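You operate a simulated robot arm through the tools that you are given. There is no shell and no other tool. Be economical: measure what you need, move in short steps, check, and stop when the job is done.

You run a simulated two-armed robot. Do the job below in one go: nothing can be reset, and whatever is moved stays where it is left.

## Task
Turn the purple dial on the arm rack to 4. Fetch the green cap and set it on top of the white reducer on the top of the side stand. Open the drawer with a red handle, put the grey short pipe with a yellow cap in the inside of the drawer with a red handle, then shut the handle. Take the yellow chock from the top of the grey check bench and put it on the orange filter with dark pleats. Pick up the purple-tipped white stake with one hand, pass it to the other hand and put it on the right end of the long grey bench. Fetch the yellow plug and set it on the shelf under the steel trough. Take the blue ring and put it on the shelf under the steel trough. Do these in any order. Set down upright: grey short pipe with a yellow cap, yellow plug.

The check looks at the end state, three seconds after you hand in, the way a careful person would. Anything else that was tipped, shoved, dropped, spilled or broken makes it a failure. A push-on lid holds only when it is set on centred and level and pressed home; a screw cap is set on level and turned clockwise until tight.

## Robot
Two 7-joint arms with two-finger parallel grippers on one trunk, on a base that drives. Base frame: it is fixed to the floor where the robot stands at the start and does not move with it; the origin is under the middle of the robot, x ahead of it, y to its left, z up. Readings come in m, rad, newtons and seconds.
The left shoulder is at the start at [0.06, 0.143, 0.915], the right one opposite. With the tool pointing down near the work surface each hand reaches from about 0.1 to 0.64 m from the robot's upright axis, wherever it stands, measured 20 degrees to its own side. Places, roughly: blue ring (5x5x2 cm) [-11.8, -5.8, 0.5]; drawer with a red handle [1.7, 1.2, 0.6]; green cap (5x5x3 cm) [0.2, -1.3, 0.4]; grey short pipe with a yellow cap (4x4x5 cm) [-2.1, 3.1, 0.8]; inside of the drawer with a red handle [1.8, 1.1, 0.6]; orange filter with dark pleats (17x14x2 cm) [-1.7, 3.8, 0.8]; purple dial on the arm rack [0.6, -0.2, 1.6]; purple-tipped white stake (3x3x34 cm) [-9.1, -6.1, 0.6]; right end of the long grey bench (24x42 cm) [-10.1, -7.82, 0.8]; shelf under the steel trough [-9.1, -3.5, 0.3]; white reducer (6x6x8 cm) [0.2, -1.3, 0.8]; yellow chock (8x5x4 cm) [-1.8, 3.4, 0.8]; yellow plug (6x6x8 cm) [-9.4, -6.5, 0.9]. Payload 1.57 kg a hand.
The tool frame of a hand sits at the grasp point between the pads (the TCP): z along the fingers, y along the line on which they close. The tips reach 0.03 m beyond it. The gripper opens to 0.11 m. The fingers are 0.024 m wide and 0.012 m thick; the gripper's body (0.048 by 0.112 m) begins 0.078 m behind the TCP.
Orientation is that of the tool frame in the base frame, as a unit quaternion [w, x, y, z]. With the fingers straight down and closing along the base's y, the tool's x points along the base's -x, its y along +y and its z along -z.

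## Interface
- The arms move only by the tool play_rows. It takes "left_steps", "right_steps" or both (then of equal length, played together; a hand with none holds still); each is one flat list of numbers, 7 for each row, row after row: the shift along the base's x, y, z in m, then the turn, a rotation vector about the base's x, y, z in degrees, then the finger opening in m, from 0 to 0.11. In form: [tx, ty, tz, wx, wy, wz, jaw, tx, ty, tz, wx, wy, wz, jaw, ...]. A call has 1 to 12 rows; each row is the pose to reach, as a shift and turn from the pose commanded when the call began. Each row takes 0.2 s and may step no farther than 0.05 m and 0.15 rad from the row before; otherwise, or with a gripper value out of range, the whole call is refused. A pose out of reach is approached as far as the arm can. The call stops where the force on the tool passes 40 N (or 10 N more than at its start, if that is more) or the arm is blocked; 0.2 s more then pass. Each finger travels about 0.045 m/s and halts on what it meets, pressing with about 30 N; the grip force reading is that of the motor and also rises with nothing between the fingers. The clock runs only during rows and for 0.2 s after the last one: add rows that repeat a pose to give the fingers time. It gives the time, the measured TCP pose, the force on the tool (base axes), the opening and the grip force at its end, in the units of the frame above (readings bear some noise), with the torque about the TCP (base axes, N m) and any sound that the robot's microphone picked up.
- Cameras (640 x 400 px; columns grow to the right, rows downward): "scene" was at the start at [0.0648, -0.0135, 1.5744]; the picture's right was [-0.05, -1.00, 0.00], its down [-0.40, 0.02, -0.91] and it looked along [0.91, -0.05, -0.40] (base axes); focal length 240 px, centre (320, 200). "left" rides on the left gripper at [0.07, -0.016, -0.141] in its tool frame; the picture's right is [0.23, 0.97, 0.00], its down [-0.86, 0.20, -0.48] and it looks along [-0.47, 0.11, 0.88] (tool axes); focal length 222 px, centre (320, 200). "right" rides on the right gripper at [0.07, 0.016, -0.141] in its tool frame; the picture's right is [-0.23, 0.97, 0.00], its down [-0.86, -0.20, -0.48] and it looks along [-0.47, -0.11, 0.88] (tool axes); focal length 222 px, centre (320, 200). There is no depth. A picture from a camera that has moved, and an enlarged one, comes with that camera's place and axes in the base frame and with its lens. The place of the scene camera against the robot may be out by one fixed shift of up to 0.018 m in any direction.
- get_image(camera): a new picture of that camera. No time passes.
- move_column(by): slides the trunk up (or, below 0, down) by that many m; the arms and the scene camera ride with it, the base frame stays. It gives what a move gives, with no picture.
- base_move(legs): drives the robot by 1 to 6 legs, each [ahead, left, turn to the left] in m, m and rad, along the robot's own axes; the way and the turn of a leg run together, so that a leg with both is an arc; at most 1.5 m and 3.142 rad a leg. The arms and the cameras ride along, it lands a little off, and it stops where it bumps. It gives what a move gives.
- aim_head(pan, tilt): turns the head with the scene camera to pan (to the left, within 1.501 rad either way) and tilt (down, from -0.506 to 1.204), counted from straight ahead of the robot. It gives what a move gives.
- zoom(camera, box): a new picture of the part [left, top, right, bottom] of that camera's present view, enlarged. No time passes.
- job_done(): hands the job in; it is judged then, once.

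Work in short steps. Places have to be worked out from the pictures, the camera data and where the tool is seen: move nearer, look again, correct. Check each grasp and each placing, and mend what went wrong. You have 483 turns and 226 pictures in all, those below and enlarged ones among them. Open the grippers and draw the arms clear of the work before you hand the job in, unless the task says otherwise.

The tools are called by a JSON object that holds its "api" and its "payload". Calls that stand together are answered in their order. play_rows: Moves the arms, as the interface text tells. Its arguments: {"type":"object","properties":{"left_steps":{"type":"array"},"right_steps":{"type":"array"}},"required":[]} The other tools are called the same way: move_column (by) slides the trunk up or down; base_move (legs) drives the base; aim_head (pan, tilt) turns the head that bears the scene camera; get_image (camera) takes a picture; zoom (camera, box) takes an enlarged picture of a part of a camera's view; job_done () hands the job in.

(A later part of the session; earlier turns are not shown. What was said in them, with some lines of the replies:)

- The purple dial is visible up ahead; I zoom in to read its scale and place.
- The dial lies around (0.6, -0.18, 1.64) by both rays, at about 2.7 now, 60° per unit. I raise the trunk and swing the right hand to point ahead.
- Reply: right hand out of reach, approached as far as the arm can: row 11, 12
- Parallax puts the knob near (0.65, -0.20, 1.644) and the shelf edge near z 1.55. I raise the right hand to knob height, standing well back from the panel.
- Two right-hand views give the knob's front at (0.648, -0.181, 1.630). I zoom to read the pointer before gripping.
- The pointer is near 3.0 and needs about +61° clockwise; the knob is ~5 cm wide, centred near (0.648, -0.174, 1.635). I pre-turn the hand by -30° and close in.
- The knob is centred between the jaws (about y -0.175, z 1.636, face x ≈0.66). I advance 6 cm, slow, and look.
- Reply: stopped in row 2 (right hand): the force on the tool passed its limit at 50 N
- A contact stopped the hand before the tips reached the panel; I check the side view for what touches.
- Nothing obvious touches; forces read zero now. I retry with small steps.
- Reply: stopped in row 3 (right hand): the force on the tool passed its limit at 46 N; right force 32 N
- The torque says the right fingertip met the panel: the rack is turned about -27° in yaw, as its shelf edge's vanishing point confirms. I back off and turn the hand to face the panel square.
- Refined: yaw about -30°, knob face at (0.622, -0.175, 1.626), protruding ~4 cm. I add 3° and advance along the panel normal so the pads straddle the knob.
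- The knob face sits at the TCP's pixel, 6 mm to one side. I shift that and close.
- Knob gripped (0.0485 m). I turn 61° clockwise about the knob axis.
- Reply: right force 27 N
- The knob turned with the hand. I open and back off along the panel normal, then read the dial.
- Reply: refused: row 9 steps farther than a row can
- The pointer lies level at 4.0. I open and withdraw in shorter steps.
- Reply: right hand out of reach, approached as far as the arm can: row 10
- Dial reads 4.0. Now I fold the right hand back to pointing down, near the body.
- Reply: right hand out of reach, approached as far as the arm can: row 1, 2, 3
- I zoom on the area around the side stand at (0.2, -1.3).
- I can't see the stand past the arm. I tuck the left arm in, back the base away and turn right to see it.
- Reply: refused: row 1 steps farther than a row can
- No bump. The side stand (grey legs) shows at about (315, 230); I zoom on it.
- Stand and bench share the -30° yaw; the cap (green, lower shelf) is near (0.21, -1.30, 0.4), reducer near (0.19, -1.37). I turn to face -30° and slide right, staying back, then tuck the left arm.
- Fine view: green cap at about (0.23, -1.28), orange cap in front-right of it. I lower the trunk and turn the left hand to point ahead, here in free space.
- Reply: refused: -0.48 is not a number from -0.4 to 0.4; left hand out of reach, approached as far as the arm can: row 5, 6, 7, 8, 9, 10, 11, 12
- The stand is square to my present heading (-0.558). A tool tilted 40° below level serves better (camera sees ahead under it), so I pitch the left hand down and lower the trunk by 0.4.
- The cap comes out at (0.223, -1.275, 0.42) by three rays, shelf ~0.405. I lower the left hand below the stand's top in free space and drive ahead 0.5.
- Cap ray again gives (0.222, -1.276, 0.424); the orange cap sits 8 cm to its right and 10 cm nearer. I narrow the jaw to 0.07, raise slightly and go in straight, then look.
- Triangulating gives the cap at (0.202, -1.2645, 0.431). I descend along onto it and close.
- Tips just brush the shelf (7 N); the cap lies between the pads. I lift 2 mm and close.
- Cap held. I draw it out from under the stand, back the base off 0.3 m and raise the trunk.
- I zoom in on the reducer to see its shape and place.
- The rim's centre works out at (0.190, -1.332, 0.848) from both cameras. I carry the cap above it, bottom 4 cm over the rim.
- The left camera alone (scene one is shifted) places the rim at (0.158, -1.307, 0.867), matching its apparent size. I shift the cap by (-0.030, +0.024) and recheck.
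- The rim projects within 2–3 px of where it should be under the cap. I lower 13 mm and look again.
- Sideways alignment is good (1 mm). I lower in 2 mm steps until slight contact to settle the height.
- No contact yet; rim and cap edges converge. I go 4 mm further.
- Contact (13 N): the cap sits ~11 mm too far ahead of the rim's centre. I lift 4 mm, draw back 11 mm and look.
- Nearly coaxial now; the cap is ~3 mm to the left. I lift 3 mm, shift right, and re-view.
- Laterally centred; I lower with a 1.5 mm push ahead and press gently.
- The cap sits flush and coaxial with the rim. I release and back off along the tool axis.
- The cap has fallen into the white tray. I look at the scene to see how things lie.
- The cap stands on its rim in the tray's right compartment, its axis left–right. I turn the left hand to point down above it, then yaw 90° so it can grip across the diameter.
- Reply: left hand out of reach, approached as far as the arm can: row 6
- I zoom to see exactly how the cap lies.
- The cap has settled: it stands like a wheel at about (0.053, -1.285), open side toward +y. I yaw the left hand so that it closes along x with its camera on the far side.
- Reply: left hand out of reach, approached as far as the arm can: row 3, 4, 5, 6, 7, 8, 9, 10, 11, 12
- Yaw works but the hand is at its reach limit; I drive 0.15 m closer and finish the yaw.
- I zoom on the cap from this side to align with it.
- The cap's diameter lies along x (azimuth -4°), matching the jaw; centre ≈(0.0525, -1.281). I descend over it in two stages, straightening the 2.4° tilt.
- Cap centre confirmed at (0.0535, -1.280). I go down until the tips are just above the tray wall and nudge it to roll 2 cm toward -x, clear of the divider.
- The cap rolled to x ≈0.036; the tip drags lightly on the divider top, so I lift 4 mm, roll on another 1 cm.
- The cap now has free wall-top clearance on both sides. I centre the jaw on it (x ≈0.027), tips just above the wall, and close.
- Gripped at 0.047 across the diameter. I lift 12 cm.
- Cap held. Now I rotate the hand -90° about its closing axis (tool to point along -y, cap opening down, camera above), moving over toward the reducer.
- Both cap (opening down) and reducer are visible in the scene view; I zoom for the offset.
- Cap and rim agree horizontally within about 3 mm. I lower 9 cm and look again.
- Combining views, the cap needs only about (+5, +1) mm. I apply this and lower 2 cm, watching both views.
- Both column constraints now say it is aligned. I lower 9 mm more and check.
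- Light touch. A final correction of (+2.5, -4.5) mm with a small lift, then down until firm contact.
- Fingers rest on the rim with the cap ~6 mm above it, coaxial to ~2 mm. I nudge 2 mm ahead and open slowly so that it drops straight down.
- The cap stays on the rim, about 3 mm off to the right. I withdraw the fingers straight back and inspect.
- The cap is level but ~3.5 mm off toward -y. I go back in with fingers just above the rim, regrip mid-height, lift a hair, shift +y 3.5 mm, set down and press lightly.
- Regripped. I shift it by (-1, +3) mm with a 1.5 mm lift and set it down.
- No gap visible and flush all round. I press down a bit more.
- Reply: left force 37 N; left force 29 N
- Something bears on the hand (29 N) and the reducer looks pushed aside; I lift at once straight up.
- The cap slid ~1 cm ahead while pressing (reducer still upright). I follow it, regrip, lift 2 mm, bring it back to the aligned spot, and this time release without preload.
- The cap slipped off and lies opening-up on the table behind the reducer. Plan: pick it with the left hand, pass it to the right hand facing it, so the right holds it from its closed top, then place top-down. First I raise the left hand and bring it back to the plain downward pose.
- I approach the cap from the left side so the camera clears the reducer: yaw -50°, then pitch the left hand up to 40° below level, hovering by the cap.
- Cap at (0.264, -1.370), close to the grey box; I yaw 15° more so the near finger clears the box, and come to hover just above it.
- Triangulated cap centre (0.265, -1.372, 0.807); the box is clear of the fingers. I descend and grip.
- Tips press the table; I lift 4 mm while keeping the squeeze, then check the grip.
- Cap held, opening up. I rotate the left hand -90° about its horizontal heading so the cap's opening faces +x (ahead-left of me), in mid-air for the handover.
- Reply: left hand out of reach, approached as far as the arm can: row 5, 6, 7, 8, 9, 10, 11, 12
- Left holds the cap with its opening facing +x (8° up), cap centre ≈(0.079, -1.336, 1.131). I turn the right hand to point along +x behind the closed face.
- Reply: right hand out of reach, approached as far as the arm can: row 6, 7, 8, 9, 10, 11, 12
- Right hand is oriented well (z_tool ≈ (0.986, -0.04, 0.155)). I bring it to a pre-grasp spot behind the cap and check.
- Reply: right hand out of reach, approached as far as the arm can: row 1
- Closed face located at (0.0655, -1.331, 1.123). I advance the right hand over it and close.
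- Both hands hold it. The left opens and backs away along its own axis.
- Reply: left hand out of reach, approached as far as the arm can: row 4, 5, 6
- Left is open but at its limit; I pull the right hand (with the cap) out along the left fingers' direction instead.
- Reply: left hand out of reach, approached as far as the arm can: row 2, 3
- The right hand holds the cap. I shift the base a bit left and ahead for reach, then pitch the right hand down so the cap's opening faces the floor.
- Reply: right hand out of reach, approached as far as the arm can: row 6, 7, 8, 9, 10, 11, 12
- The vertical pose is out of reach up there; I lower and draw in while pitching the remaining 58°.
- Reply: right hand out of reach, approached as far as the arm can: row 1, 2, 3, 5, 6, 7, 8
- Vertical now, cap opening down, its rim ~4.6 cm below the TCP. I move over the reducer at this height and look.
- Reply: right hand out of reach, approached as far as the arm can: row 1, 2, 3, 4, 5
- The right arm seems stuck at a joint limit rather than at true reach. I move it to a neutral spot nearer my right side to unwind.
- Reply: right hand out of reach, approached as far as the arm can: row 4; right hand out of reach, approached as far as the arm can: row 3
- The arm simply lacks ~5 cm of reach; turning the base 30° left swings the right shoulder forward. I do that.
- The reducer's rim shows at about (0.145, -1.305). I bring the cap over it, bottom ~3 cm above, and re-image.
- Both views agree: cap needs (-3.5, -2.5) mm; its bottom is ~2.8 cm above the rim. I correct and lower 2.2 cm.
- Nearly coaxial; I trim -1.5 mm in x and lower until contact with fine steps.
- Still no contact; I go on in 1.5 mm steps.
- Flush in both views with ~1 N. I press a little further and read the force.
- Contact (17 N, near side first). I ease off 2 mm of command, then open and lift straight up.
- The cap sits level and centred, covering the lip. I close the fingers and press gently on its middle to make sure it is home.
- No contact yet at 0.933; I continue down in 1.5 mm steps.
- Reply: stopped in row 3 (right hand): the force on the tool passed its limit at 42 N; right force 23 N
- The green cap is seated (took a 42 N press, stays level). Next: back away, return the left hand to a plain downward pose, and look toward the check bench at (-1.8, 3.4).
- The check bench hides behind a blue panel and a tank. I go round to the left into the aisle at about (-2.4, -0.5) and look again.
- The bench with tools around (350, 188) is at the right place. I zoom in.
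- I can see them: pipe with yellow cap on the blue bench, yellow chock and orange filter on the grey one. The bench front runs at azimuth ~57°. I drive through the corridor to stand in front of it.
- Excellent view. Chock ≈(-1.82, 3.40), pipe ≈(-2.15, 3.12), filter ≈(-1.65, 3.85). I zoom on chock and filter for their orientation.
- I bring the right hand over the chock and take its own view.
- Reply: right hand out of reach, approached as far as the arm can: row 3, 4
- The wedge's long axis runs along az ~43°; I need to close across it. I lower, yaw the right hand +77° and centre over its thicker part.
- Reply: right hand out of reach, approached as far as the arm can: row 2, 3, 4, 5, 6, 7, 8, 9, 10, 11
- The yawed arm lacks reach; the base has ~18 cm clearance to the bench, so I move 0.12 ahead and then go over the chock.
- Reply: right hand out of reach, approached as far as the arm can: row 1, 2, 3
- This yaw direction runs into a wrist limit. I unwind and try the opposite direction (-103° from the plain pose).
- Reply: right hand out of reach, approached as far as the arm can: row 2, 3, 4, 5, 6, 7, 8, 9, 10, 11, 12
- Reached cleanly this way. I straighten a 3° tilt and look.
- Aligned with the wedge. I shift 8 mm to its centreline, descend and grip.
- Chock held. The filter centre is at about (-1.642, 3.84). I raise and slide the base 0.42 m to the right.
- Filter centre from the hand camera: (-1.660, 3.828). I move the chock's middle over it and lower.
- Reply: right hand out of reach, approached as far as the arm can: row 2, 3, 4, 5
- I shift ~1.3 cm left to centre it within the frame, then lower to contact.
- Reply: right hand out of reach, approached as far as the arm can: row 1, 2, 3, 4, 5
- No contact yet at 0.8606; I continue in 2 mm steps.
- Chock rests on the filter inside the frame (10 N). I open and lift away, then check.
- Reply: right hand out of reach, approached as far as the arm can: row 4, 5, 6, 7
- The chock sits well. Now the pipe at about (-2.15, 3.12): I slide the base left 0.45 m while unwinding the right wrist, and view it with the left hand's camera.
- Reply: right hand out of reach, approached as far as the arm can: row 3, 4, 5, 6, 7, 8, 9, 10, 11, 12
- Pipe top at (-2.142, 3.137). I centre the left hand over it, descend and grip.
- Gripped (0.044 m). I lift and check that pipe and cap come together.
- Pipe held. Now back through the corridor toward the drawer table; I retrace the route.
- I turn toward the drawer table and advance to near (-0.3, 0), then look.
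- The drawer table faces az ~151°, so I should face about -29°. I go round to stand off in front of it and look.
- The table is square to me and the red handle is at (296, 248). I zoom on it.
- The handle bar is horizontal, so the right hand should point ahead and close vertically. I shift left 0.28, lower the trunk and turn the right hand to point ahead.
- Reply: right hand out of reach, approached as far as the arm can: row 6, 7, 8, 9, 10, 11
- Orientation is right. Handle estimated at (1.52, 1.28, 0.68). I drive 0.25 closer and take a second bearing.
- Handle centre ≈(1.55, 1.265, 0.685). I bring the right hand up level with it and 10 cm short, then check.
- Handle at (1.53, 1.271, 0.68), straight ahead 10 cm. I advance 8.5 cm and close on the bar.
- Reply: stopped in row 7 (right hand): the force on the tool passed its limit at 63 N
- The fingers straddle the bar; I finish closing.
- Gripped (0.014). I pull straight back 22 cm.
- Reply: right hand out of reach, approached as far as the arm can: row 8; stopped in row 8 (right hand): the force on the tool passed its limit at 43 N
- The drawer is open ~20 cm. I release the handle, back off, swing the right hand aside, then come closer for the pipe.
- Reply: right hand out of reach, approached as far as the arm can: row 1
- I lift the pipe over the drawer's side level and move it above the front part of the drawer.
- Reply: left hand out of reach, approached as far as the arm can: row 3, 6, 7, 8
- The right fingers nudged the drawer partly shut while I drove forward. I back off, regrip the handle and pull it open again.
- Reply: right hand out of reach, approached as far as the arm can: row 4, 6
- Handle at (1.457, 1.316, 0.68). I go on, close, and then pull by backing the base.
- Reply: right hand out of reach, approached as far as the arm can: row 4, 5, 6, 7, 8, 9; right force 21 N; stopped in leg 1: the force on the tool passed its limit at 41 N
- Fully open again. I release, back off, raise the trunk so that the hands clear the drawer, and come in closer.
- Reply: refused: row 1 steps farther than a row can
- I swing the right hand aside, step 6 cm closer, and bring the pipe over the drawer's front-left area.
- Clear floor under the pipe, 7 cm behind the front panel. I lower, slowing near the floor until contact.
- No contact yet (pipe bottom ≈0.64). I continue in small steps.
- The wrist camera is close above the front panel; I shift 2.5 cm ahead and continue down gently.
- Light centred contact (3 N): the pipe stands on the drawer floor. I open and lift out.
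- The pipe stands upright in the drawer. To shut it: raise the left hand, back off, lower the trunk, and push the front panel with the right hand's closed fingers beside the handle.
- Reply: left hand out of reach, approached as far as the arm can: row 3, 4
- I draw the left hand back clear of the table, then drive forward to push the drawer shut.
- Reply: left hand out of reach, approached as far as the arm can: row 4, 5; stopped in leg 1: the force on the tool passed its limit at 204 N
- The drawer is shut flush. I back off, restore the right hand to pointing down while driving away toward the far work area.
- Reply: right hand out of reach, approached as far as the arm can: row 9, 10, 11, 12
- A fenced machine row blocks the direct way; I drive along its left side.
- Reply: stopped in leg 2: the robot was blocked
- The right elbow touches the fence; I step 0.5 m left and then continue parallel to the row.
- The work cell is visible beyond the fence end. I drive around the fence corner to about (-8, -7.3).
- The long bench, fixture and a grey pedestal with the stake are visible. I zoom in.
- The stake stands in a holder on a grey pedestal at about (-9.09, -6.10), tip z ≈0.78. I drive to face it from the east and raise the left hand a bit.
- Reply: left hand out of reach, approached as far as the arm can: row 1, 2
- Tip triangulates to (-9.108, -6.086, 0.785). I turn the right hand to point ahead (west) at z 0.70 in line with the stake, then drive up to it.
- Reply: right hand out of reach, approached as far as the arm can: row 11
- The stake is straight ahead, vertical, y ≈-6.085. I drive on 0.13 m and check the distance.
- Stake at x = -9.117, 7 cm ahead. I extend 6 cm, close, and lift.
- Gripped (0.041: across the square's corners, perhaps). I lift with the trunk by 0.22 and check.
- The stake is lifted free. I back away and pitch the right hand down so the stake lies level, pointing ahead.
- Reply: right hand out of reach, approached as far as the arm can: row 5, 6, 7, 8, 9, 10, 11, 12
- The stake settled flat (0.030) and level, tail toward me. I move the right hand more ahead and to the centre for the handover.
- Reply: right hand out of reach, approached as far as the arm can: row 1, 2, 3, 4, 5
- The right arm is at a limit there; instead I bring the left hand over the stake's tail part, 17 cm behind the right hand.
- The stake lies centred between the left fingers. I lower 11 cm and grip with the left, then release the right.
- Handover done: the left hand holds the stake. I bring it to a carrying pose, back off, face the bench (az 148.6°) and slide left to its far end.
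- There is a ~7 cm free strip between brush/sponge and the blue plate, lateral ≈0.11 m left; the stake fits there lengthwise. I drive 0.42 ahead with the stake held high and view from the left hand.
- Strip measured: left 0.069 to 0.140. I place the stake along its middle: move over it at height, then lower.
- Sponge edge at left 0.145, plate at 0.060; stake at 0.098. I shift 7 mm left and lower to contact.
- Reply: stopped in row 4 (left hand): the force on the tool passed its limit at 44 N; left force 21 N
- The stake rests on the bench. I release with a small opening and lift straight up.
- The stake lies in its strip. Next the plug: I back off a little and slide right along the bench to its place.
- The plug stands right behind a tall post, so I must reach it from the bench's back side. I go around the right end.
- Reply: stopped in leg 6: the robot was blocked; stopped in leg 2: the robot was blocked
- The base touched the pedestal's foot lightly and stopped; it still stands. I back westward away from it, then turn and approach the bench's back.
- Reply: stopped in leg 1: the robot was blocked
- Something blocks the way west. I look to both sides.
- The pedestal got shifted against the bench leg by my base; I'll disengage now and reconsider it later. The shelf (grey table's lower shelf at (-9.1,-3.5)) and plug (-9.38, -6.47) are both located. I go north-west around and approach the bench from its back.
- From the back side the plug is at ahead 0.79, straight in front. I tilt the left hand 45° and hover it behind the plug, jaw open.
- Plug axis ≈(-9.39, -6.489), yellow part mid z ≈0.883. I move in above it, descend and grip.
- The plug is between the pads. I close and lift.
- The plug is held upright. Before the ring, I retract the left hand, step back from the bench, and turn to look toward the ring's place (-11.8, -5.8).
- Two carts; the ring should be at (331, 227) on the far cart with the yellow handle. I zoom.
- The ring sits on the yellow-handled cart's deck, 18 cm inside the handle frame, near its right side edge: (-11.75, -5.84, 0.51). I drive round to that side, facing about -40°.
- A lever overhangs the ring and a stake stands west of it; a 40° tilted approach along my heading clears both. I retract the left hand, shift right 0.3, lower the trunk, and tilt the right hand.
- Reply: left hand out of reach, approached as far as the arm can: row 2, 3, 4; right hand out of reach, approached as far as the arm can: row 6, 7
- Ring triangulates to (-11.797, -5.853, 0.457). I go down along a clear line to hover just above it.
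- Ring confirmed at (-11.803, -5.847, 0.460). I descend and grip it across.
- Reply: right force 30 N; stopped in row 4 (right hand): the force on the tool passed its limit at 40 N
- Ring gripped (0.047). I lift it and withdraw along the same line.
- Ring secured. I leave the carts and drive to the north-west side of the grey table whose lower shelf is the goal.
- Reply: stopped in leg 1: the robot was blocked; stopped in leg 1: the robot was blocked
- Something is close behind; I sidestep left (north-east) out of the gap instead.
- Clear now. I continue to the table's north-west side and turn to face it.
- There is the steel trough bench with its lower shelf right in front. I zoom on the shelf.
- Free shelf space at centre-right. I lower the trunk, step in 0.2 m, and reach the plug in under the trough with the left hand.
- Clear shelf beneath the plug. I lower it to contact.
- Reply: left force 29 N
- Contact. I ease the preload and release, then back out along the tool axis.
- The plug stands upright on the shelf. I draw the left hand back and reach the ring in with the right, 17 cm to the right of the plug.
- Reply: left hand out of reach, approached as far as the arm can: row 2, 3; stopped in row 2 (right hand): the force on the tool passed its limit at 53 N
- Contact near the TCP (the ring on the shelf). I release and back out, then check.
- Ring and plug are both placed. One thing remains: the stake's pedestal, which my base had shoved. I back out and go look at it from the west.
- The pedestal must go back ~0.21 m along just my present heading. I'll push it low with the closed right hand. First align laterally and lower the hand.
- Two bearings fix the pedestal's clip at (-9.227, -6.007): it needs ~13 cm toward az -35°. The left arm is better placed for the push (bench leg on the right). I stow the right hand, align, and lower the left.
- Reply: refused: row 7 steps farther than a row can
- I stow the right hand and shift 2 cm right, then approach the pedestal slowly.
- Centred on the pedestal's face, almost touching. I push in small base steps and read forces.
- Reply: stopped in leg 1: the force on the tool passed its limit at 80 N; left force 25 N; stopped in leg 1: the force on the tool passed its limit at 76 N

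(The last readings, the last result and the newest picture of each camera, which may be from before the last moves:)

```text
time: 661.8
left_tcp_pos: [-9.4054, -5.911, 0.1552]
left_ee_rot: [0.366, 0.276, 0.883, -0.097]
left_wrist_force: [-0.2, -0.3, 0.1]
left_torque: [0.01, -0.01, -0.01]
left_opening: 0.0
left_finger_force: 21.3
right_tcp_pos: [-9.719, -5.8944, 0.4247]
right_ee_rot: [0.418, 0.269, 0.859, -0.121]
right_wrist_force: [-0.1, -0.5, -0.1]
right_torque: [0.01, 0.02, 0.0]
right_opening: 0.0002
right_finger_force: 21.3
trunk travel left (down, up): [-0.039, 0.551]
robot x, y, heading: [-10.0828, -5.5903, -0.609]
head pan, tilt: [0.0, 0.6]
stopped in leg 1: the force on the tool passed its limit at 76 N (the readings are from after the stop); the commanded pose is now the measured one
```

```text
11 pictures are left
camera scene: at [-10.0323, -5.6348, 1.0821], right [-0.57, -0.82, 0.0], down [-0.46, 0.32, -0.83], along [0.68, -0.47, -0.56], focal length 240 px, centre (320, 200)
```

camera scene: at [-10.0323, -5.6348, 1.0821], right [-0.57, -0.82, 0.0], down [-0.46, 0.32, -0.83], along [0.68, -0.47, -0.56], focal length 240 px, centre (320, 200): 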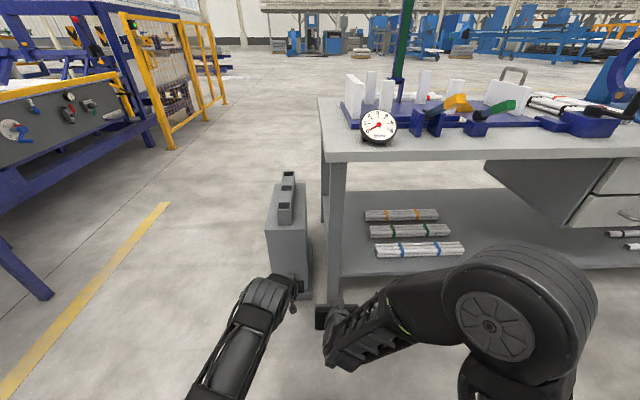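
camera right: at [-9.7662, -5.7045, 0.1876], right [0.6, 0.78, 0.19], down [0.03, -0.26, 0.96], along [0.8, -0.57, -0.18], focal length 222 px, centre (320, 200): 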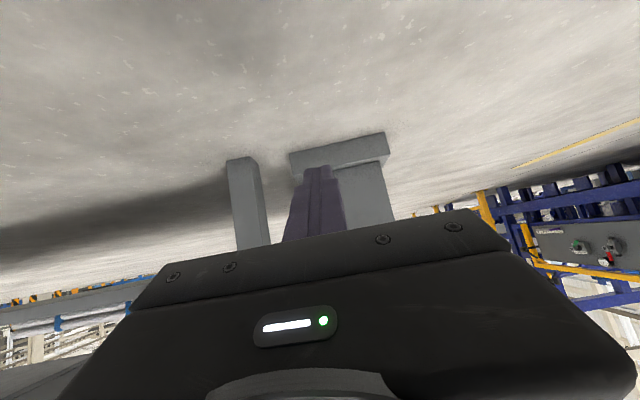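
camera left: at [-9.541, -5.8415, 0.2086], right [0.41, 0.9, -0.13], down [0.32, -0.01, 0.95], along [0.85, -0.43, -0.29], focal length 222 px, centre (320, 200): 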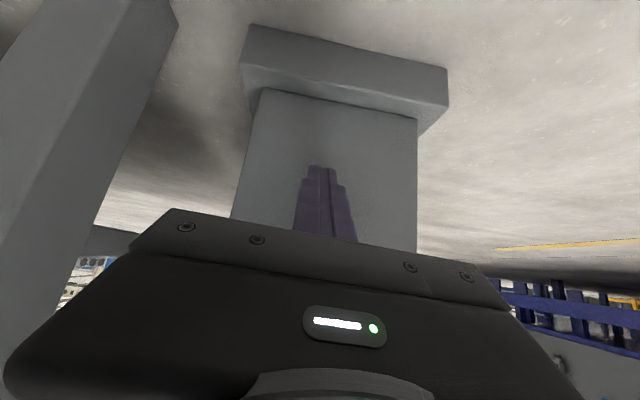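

The pedestal does not yield at 80 N: it is fixed, and its clip has three sockets in a row – the stake had stood in the far one, so it was never shoved. I back off, open the grippers, raise the arms clear, and take a last look at the bench.

{"api": "base_move", "payload": {"legs": [[-0.5, 0, 0]]}}

{"api": "play_rows", "payload": {"left_steps": [-0.02, 0.014, 0.04, 0, 0, 0, 0.03, -0.04, 0.028, 0.08, 0, 0, 0, 0.06, -0.06, 0.042, 0.12, 0, 0, 0, 0.08, -0.08, 0.056, 0.16, 0, 0, 0, 0.09, -0.1, 0.07, 0.2, 0, 0, 0, 0.09], "right_steps": [0, 0, 0, 0, 0, 0, 0.03, 0, 0, 0, 0, 0, 0, 0.06, 0, 0, 0, 0, 0, 0, 0.08, 0, 0, 0, 0, 0, 0, 0.09, 0, 0, 0, 0, 0, 0, 0.09]}}

{"api": "move_column", "payload": {"by": 0.35}}

{"api": "aim_head", "payload": {"pan": -0.5, "tilt": 0.4}}

{"api": "get_image", "payload": {"camera": "scene"}}

```text
time: 664.7
left_tcp_pos: [-9.8162, -5.6286, 0.1564]
left_ee_rot: [0.366, 0.277, 0.883, -0.097]
left_wrist_force: [-0.2, 0.1, -0.8]
left_torque: [0.0, 0.01, -0.02]
left_opening: 0.0
left_finger_force: 21.3
right_tcp_pos: [-10.1313, -5.6106, 0.425]
right_ee_rot: [0.418, 0.27, 0.859, -0.122]
right_wrist_force: [0.4, 0.5, -0.6]
right_torque: [0.0, -0.03, -0.01]
right_opening: 0.0002
right_finger_force: 20.9
trunk travel left (down, up): [-0.039, 0.551]
robot x, y, heading: [-10.4929, -5.3082, -0.605]
head pan, tilt: [0.0, 0.6]
```

```text
time: 665.9
left_tcp_pos: [-9.9159, -5.5571, 0.3563]
left_ee_rot: [0.366, 0.278, 0.883, -0.097]
left_wrist_force: [0.9, -0.5, -0.8]
left_torque: [-0.01, 0.02, 0.0]
left_opening: 0.0901
left_finger_force: 0.1
right_tcp_pos: [-10.1301, -5.6109, 0.4244]
right_ee_rot: [0.416, 0.27, 0.86, -0.122]
right_wrist_force: [-0.2, -0.1, -0.6]
right_torque: [-0.05, 0.03, 0.02]
right_opening: 0.0899
right_finger_force: 0.0
trunk travel left (down, up): [-0.039, 0.551]
robot x, y, heading: [-10.491, -5.3075, -0.606]
head pan, tilt: [0.0, 0.6]
```

```text
time: 669.3
left_tcp_pos: [-9.9161, -5.5572, 0.7079]
left_ee_rot: [0.365, 0.278, 0.883, -0.097]
left_wrist_force: [0.4, -0.3, -0.4]
left_torque: [0.04, -0.02, 0.0]
left_opening: 0.0899
left_finger_force: 0.0
right_tcp_pos: [-10.1316, -5.6103, 0.7745]
right_ee_rot: [0.418, 0.27, 0.859, -0.122]
right_wrist_force: [0.3, 0.1, 0.2]
right_torque: [-0.01, 0.03, -0.02]
right_opening: 0.0901
right_finger_force: 0.1
trunk travel left (down, up): [-0.389, 0.201]
robot x, y, heading: [-10.4902, -5.3086, -0.608]
head pan, tilt: [0.0, 0.6]
```

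```text
time: 670.2
left_tcp_pos: [-9.9148, -5.5579, 0.7068]
left_ee_rot: [0.366, 0.277, 0.883, -0.097]
left_wrist_force: [0.1, -0.3, -0.1]
left_torque: [0.02, -0.01, 0.02]
left_opening: 0.09
left_finger_force: 0.1
right_tcp_pos: [-10.1312, -5.6101, 0.7753]
right_ee_rot: [0.418, 0.269, 0.859, -0.121]
right_wrist_force: [0.1, 0.3, -0.6]
right_torque: [-0.04, -0.03, 0.01]
right_opening: 0.0898
right_finger_force: 0.1
trunk travel left (down, up): [-0.389, 0.201]
robot x, y, heading: [-10.4941, -5.3082, -0.61]
head pan, tilt: [-0.499, 0.4]
```

```text
10 pictures are left
camera scene: at [-10.4738, -5.3824, 1.4509], right [-0.89, -0.45, 0.0], down [-0.17, 0.35, -0.92], along [0.41, -0.82, -0.39], focal length 240 px, centre (320, 200)
```

scene: 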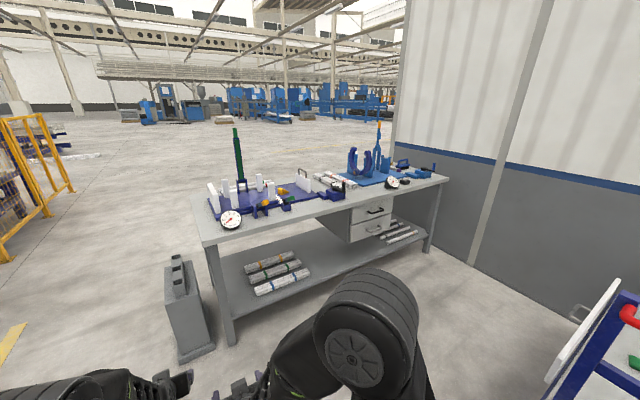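

Everything stands as it should, the arms are clear and the grippers open. I hand the job in.

{"api": "job_done", "payload": {}}

```text
The job is handed in.
```

I did all seven jobs and handed the work in; I don't have the check's result.

- **Dial:** the purple dial reads 4.0.
- **Green cap:** it sits level and centred on the white reducer. My first placements failed: the cap fell into the white tray, and later onto the stand top beside the reducer. It is now pressed home and holding. The reducer may have shifted slightly in the process.
- **Drawer:** the pipe stands upright inside the red-handled drawer, which is shut flush.
- **Chock:** it rests on the orange filter, inside the frame.
- **Stake:** I passed it from the right hand to the left and laid it on the right end of the long grey bench, between the brush, the sponge and the blue plate. Its near end may reach slightly past the marked area; its middle is inside.
- **Plug and ring:** the plug stands upright and the ring lies flat on the shelf under the steel trough.

My base bumped the stake's pedestal while I was driving around the bench. At first I thought I had pushed it out of place, so I pushed against it on purpose with up to about 80 N. It did not move and is still upright, so I take it to be fixed to the floor.
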